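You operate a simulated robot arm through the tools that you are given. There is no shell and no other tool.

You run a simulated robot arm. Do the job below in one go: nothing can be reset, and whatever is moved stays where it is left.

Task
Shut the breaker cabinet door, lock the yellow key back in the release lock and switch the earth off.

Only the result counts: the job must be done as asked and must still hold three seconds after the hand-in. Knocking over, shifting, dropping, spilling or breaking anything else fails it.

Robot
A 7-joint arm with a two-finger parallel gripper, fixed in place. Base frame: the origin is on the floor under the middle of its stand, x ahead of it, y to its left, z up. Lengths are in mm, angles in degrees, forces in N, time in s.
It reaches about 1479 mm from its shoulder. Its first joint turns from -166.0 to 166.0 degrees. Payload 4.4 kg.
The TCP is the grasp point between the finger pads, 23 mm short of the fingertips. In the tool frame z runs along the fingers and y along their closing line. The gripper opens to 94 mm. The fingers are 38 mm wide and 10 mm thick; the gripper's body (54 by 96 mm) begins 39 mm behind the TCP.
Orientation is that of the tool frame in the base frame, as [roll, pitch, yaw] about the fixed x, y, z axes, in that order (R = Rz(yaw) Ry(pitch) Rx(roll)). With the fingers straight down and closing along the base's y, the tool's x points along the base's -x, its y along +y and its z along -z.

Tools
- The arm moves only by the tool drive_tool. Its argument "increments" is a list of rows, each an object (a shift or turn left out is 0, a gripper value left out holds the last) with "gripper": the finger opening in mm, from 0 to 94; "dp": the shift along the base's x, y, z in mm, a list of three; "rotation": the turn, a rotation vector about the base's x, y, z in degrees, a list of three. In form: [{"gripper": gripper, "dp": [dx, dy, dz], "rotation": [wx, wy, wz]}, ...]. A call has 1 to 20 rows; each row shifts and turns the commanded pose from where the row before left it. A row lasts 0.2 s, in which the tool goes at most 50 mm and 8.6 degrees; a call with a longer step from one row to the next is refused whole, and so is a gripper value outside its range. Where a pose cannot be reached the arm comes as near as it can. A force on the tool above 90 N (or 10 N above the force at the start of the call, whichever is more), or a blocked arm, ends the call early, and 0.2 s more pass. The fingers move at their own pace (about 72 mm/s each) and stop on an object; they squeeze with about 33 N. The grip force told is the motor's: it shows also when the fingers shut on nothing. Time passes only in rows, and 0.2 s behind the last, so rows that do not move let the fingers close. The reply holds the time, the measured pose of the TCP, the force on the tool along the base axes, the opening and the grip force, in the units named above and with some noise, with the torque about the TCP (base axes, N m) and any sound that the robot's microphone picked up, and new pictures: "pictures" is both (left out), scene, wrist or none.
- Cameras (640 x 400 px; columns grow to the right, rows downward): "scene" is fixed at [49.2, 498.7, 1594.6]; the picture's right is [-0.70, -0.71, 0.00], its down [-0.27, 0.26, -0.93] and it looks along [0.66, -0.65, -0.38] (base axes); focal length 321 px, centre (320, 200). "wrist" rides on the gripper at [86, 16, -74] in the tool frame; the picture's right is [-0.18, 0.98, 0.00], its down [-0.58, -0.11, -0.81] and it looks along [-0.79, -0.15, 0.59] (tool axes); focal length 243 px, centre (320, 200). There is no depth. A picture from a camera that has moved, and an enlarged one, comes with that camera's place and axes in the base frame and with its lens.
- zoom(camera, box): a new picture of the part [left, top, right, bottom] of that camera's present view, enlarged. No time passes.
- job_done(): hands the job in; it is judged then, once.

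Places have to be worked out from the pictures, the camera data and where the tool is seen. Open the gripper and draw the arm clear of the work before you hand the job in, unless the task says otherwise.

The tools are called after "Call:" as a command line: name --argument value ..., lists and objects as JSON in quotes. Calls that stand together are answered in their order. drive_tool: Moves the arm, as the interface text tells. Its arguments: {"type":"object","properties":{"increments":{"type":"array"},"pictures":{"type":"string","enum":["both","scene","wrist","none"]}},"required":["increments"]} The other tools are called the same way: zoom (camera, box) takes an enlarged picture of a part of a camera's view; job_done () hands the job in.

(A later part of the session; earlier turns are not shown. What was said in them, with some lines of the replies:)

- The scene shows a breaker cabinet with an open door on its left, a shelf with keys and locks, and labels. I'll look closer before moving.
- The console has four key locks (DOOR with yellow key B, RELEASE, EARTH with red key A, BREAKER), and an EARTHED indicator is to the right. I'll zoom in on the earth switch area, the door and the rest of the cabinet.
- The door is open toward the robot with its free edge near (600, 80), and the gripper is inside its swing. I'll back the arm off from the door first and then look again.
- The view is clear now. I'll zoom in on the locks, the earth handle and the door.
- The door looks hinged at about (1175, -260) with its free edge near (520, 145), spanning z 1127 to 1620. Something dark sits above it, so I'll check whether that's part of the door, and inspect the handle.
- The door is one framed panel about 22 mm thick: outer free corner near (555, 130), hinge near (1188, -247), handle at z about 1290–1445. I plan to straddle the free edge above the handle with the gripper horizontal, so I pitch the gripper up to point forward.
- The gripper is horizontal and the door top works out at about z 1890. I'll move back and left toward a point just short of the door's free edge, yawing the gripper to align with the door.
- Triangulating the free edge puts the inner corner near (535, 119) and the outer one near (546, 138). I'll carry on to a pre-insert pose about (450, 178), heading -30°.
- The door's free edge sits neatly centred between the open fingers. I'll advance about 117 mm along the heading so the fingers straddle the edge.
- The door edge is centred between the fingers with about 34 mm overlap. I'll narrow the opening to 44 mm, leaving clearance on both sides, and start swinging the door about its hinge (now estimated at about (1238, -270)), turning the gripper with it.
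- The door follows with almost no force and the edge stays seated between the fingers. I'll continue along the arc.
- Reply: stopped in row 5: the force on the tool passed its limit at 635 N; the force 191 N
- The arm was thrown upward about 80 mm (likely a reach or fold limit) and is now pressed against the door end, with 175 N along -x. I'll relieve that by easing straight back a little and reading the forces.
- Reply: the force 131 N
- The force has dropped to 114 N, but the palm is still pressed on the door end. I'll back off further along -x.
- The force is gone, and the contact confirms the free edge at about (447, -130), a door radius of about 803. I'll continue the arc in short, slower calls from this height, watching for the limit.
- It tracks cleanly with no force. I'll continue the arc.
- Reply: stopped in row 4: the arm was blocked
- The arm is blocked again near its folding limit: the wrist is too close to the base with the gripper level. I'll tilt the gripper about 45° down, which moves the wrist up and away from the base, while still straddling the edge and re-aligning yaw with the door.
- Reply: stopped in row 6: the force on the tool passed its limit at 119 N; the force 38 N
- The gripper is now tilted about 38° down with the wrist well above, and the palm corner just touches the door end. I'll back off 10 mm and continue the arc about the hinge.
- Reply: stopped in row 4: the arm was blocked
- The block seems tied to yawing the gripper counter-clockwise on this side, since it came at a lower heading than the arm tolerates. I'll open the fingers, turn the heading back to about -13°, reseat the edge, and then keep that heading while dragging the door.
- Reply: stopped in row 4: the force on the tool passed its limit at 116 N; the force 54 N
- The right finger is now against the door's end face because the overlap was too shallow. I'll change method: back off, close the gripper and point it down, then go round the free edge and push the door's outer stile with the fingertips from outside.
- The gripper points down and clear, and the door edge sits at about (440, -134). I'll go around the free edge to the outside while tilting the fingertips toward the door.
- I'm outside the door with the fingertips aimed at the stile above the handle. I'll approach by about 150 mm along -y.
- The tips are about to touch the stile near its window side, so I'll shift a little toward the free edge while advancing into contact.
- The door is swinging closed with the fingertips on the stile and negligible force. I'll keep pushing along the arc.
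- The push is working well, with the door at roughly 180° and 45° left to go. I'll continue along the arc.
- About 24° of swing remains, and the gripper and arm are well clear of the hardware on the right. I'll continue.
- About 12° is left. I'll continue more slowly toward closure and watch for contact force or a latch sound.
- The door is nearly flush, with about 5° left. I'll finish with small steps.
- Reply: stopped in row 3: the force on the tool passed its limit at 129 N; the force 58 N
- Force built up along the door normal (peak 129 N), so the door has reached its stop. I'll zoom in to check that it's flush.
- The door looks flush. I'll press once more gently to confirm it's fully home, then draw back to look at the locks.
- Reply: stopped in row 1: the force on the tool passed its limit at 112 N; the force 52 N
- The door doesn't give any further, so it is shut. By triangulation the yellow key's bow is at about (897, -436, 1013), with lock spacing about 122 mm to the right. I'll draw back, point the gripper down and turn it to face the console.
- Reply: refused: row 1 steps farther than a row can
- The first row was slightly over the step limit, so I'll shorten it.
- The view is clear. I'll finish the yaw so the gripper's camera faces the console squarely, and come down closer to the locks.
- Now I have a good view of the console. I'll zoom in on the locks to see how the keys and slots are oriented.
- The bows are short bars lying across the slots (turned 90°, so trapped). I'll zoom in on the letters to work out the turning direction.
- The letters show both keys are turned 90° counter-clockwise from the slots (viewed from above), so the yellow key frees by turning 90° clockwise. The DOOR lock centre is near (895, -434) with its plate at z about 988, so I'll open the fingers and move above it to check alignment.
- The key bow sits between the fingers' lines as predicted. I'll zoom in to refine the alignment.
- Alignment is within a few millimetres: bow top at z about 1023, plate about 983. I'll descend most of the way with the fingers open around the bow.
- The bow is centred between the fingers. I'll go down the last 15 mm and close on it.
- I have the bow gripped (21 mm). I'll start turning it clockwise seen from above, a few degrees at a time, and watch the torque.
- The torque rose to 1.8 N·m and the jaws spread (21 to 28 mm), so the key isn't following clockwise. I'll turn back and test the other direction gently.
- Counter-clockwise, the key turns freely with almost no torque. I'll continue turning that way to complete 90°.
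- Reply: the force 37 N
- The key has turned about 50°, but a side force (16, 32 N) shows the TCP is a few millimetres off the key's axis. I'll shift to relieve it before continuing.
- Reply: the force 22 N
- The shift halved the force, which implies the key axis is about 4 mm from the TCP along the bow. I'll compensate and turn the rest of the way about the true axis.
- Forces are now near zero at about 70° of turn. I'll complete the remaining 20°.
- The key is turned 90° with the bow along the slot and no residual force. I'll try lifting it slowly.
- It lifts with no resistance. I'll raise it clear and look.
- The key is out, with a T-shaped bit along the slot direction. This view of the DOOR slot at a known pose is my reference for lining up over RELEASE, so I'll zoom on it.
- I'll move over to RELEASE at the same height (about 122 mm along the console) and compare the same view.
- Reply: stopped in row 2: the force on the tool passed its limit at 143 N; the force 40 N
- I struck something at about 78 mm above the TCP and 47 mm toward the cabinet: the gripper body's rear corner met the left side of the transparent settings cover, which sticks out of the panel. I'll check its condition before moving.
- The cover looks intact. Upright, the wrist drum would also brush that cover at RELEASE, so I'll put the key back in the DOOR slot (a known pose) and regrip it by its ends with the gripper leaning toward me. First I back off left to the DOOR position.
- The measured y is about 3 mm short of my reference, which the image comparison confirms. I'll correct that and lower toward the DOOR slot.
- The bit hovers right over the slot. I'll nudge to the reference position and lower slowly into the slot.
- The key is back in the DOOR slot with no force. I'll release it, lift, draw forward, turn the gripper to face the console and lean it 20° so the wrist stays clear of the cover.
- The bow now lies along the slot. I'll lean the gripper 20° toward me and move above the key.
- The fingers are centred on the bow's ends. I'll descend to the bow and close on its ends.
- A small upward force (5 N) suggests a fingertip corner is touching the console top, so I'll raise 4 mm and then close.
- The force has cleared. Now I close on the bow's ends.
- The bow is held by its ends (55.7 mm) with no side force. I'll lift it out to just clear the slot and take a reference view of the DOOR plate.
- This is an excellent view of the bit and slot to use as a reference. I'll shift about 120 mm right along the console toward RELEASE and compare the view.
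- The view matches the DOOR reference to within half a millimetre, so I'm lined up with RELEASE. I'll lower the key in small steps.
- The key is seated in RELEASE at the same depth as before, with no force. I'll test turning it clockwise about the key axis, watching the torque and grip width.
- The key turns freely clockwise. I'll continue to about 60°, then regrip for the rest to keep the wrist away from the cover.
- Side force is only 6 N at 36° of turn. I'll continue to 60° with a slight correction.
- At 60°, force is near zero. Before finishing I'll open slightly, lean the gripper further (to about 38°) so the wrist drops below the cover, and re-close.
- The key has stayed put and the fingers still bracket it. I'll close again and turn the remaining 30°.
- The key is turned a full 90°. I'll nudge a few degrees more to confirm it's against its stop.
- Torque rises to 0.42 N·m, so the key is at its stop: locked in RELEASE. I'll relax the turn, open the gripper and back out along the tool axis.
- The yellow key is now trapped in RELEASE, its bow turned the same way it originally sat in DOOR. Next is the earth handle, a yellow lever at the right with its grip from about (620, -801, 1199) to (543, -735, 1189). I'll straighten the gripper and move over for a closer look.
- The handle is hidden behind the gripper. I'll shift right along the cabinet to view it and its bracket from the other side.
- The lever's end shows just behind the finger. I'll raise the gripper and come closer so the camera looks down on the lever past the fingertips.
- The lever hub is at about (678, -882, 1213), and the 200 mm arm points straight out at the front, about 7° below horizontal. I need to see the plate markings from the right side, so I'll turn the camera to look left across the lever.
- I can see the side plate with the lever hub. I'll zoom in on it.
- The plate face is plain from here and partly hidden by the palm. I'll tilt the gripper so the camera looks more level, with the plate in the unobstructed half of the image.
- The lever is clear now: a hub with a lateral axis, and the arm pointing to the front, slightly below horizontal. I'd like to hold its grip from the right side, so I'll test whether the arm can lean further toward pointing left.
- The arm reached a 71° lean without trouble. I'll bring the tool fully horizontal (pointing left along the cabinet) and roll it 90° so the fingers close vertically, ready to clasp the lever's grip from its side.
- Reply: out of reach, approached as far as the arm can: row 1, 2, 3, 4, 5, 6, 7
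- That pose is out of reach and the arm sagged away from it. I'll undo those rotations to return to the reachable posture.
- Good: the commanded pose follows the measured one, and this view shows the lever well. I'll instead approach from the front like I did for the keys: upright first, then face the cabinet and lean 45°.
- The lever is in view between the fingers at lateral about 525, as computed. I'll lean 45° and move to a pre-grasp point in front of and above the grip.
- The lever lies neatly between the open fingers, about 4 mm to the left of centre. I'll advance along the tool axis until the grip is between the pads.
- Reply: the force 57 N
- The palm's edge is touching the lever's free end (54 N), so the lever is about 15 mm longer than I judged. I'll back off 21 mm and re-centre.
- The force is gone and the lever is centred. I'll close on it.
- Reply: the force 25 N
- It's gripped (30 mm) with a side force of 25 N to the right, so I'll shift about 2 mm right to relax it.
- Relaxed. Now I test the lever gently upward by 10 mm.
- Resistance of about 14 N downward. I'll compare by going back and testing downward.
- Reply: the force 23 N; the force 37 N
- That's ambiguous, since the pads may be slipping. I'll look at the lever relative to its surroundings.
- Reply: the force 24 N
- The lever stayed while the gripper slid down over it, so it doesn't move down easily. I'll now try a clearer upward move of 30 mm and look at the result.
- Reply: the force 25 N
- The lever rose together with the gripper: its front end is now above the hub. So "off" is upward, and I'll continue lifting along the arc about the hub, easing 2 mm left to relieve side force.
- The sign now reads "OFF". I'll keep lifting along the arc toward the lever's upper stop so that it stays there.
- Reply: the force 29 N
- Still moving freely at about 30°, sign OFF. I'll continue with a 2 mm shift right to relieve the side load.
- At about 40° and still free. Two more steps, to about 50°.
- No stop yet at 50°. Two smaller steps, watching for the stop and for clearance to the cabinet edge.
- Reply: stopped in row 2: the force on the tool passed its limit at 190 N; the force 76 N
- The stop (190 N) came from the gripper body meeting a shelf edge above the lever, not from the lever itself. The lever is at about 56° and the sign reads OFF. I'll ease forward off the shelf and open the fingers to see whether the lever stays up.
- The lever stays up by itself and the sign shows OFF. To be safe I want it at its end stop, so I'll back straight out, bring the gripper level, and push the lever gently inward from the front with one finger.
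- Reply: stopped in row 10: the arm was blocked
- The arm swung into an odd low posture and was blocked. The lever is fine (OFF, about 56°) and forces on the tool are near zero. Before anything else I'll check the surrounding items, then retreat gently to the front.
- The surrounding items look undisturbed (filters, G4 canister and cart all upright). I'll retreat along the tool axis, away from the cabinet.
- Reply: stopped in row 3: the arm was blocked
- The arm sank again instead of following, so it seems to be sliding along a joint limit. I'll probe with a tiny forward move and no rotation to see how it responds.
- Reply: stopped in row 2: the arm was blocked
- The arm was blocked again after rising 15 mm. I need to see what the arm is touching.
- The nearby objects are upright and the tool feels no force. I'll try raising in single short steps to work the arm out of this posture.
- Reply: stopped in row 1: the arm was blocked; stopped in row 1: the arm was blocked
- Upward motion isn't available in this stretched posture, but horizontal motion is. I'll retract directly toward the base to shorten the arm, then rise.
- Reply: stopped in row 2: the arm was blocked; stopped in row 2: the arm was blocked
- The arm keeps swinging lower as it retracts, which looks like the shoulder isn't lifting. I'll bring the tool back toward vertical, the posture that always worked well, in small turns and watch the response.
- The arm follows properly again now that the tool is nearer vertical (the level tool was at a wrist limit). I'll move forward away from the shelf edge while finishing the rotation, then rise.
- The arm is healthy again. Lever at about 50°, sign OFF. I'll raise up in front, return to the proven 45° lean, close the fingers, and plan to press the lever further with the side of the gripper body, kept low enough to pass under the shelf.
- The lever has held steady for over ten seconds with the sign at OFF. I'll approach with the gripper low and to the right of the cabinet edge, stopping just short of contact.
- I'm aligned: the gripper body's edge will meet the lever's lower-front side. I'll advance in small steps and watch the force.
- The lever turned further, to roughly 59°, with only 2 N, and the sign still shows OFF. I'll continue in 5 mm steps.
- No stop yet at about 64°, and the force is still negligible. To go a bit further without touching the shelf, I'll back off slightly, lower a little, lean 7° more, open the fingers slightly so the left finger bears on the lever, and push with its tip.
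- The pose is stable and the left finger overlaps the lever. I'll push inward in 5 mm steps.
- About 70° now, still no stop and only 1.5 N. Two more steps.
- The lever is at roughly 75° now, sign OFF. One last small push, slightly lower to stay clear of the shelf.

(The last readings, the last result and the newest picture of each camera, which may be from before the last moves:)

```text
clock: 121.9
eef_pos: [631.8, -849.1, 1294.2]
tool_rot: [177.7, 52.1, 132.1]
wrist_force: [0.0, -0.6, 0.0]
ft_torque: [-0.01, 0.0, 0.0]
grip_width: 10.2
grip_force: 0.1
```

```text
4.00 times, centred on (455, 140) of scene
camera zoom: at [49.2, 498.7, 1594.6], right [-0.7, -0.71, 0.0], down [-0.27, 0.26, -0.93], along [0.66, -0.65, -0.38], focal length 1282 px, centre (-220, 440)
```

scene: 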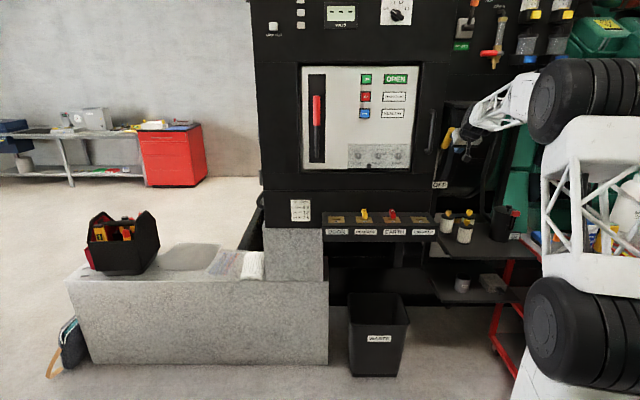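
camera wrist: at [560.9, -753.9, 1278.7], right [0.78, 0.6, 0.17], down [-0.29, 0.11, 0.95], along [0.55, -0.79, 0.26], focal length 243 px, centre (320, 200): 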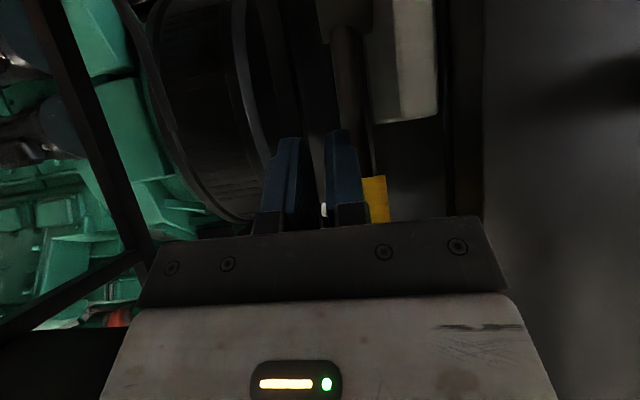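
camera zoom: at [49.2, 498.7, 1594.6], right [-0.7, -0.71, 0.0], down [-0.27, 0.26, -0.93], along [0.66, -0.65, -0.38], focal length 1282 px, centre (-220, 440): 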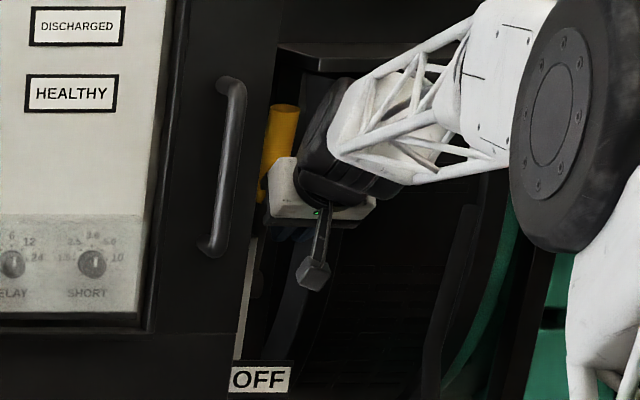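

The finger has slid below the grip and feels no force. The lever rests by itself at about 75° with the sign at OFF, so that's enough. I'll withdraw straight out to the front.

Call:
drive_tool --increments '[{"dp": [-7, 7, 0]}, {"dp": [-14, 14, 0]}, {"dp": [-20, 20, 0]}, {"dp": [-25, 25, 0]}, {"dp": [-25, 25, 0], "rotation": [2.5, 2.5, 0]}, {"dp": [-25, 25, 0], "rotation": [3, 3, 0]}, {"dp": [-25, 25, 0], "rotation": [4, 4, 0]}]' --pictures "both"

Call:
zoom --camera "scene" --box '[415, 90, 495, 190]'

```text
clock: 123.5
eef_pos: [490.2, -708.2, 1293.0]
tool_rot: [178.4, 38.7, 132.7]
wrist_force: [0.5, -0.3, -0.1]
ft_torque: [-0.02, -0.01, -0.02]
grip_width: 10.1
grip_force: 0.0
camera wrist: at [422.8, -615.0, 1297.0], right [0.81, 0.57, 0.13], down [-0.13, -0.05, 0.99], along [0.57, -0.82, 0.03], focal length 243 px, centre (320, 200)
```

scene: 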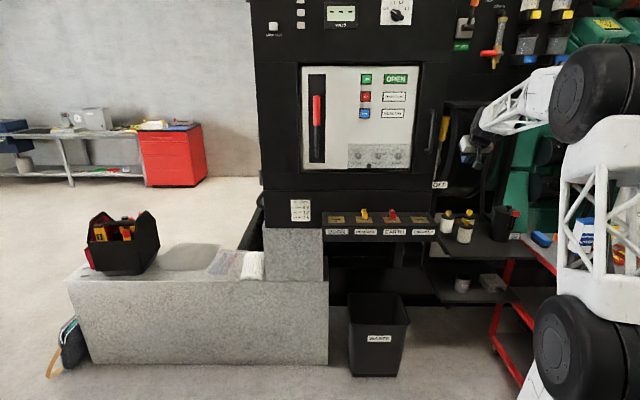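
wrist: 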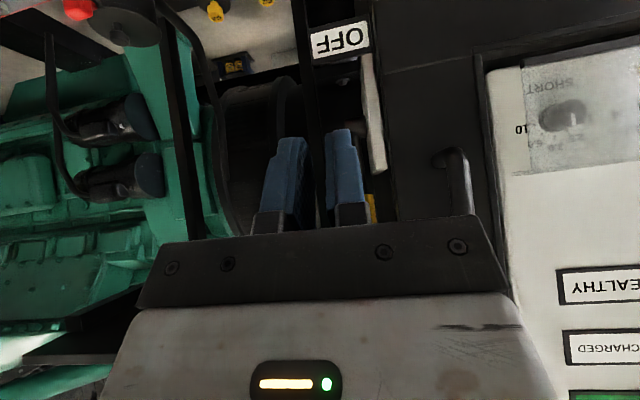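

```text
4.00 times, centred on (455, 140) of scene
camera zoom: at [49.2, 498.7, 1594.6], right [-0.7, -0.71, 0.0], down [-0.27, 0.26, -0.93], along [0.66, -0.65, -0.38], focal length 1282 px, centre (-220, 440)
```

zoom: 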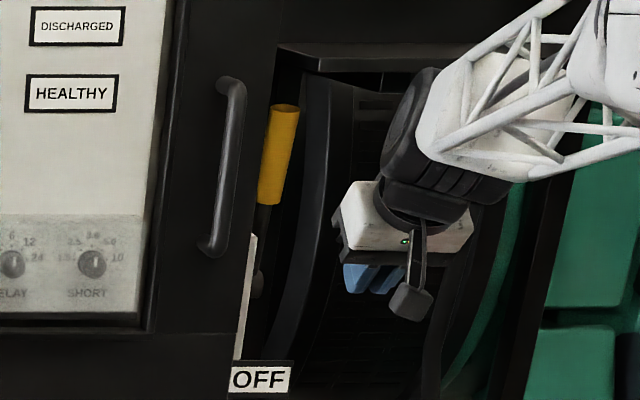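

The lever holds at about 75° and the sign reads OFF. I'll open the gripper and draw the arm back to a neutral, upright pose clear of the work.

Call:
drive_tool --increments '[{"dp": [-20, 25, 10], "rotation": [3.9, 3.9, 0]}, {"dp": [-14, 40, 20], "rotation": [3.9, 3.9, 0], "gripper": 60}, {"dp": [-12, 42, 20], "rotation": [3.9, 3.9, 0]}, {"dp": [-12, 42, 20], "rotation": [3.9, 3.9, 0]}, {"dp": [-12, 42, 20], "rotation": [3.9, 3.9, 0]}, {"dp": [-12, 42, 20], "rotation": [3.9, 3.9, 0]}, {"dp": [-12, 42, 20], "rotation": [3.9, 3.9, 0]}, {"dp": [0, 40, 25]}]' --pictures "both"

Call:
zoom --camera "scene" --box '[420, 90, 580, 260]'

Call:
zoom --camera "scene" --box '[300, 180, 460, 260]'

```text
clock: 125.5
eef_pos: [408.2, -414.5, 1421.1]
tool_rot: [-180.0, -2.5, 132.4]
wrist_force: [0.1, -0.7, -0.3]
ft_torque: [0.01, 0.05, 0.0]
grip_width: 59.8
grip_force: 0.1
stopped in row 8: the arm was blocked; the commanded pose is now the measured one
camera wrist: at [362.7, -343.0, 1499.2], right [0.85, 0.53, -0.01], down [0.34, -0.53, 0.78], along [0.41, -0.66, -0.63], focal length 243 px, centre (320, 200)
```

scene: 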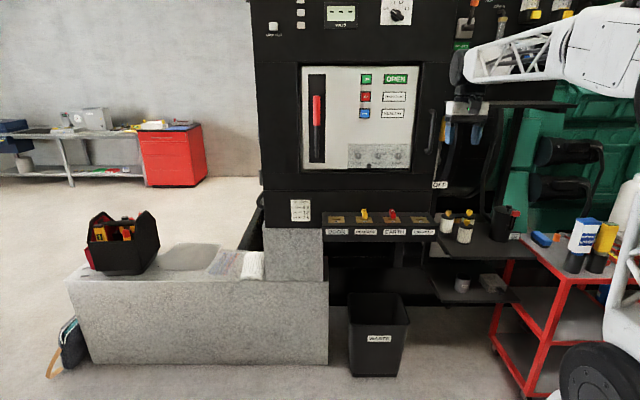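
wrist: 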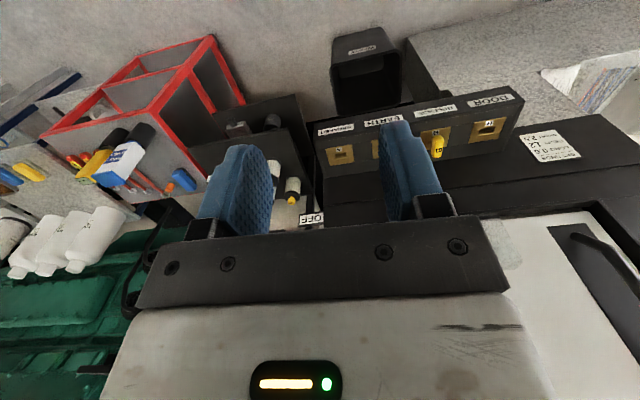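

```text
2.35 times, centred on (500, 175) of scene
camera zoom: at [49.2, 498.7, 1594.6], right [-0.7, -0.71, 0.0], down [-0.27, 0.26, -0.93], along [0.66, -0.65, -0.38], focal length 754 px, centre (-104, 259)
```

zoom: 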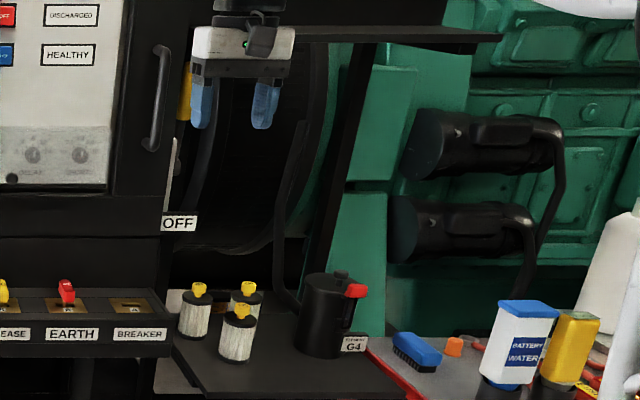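

```text
4.00 times, centred on (380, 220) of scene
camera zoom: at [49.2, 498.7, 1594.6], right [-0.7, -0.71, 0.0], down [-0.27, 0.26, -0.93], along [0.66, -0.65, -0.38], focal length 1282 px, centre (80, 120)
```

zoom: 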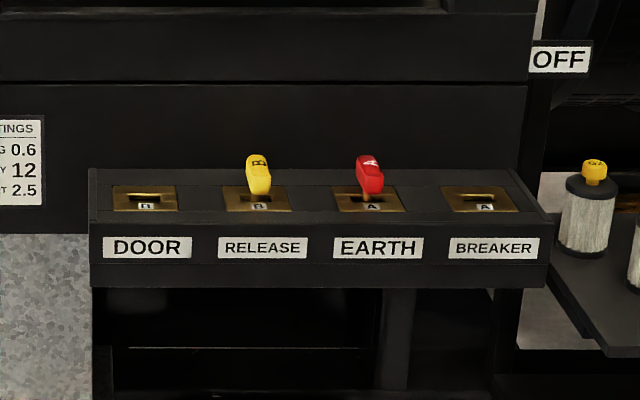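

Everything is in place: yellow key trapped in RELEASE, DOOR lock empty, earth sign OFF, and the filters, canister, brush and bottles all upright. I'll wait a few seconds to confirm that nothing drifts.

Call:
drive_tool --increments '[{"dp": [10, -10, 0], "gripper": 70}, {"dp": [0, 0, 0]}, {"dp": [0, 0, 0]}, {"dp": [0, 0, 0]}, {"dp": [0, 0, 0]}, {"dp": [0, 0, 0]}, {"dp": [0, 0, 0]}, {"dp": [0, 0, 0]}, {"dp": [0, 0, 0]}, {"dp": [0, 0, 0]}, {"dp": [0, 0, 0]}, {"dp": [0, 0, 0]}, {"dp": [0, 0, 0]}, {"dp": [0, 0, 0]}, {"dp": [0, 0, 0]}]' --pictures "both"

Call:
zoom --camera "scene" --box '[410, 80, 500, 200]'

Call:
zoom --camera "scene" --box '[240, 0, 460, 220]'

```text
clock: 128.7
eef_pos: [415.3, -422.5, 1423.6]
tool_rot: [-180.0, -2.4, 132.5]
wrist_force: [0.3, -0.8, -0.8]
ft_torque: [0.01, 0.02, -0.03]
grip_width: 70.2
grip_force: 0.2
camera wrist: at [371.2, -351.6, 1501.1], right [0.85, 0.53, -0.01], down [0.34, -0.53, 0.78], along [0.41, -0.67, -0.62], focal length 243 px, centre (320, 200)
```

scene: 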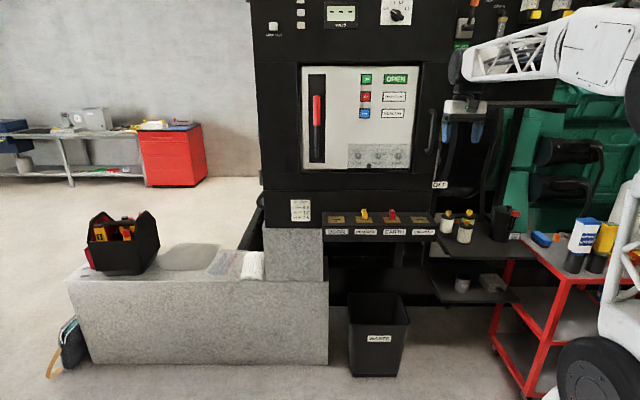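
wrist: 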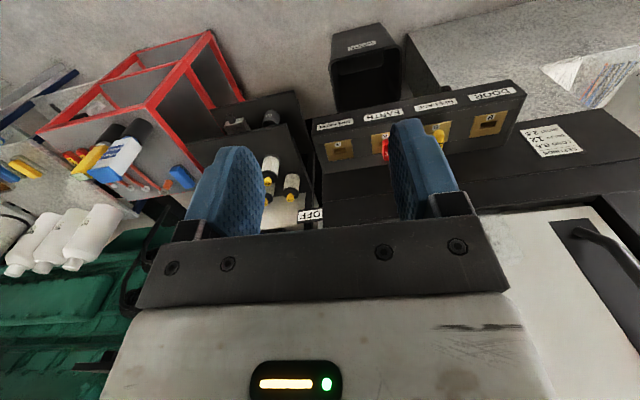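

```text
3.33 times, centred on (455, 140) of scene
camera zoom: at [49.2, 498.7, 1594.6], right [-0.7, -0.71, 0.0], down [-0.27, 0.26, -0.93], along [0.66, -0.65, -0.38], focal length 1069 px, centre (-130, 400)
```

zoom: 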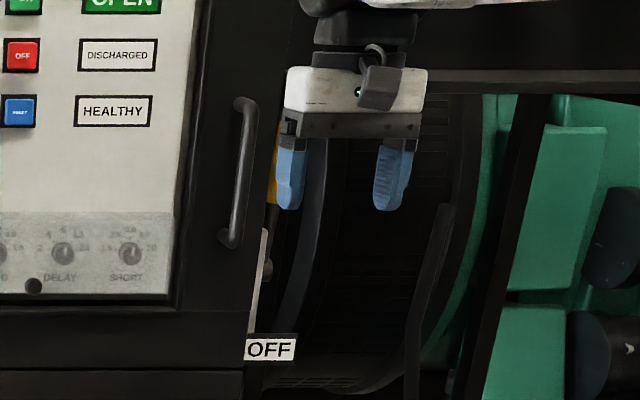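

```text
1.82 times, centred on (350, 110) of scene
camera zoom: at [49.2, 498.7, 1594.6], right [-0.7, -0.71, 0.0], down [-0.27, 0.26, -0.93], along [0.66, -0.65, -0.38], focal length 583 px, centre (266, 364)
```

zoom: 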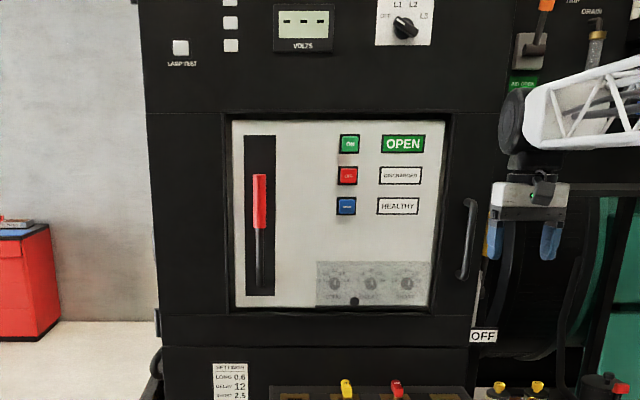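

After several seconds the door is shut, the key is locked in RELEASE, the earth sign reads OFF, and nothing else has moved. The gripper is open and the arm is clear, so I'm handing in.

Call:
job_done

```text
The job is handed in.
```

The job is handed in. The cabinet door is shut, the yellow key is locked in the RELEASE lock, and the earth indicator reads OFF. I waited about three seconds with the gripper open and the arm clear, and nothing drifted.

- **Door:** it is flush and against its stop. The yellow key then turned free in the DOOR lock and lifted out.
- **Yellow key:** it is seated in RELEASE and turned 90° to its stop.
- **Earth lever:** it stays up on its own at about 75°. I never felt an end stop, because a shelf above kept the arm from pushing it further. The sign changed from EARTHED to OFF early in the travel and has stayed there.

- **Contacts along the way:** the gripper struck the side of the transparent settings cover (143 N) and the edge of the shelf above the lever (190 N). While swinging the door there was also a 635 N peak when the arm jumped. The cover and the door look undamaged in the pictures; I did not look closely at the shelf edge.
- **Arm posture:** the arm was also blocked several times near its joint limits and sank close to the side shelf. The filters, canister and cart items are all upright and appear unmoved.
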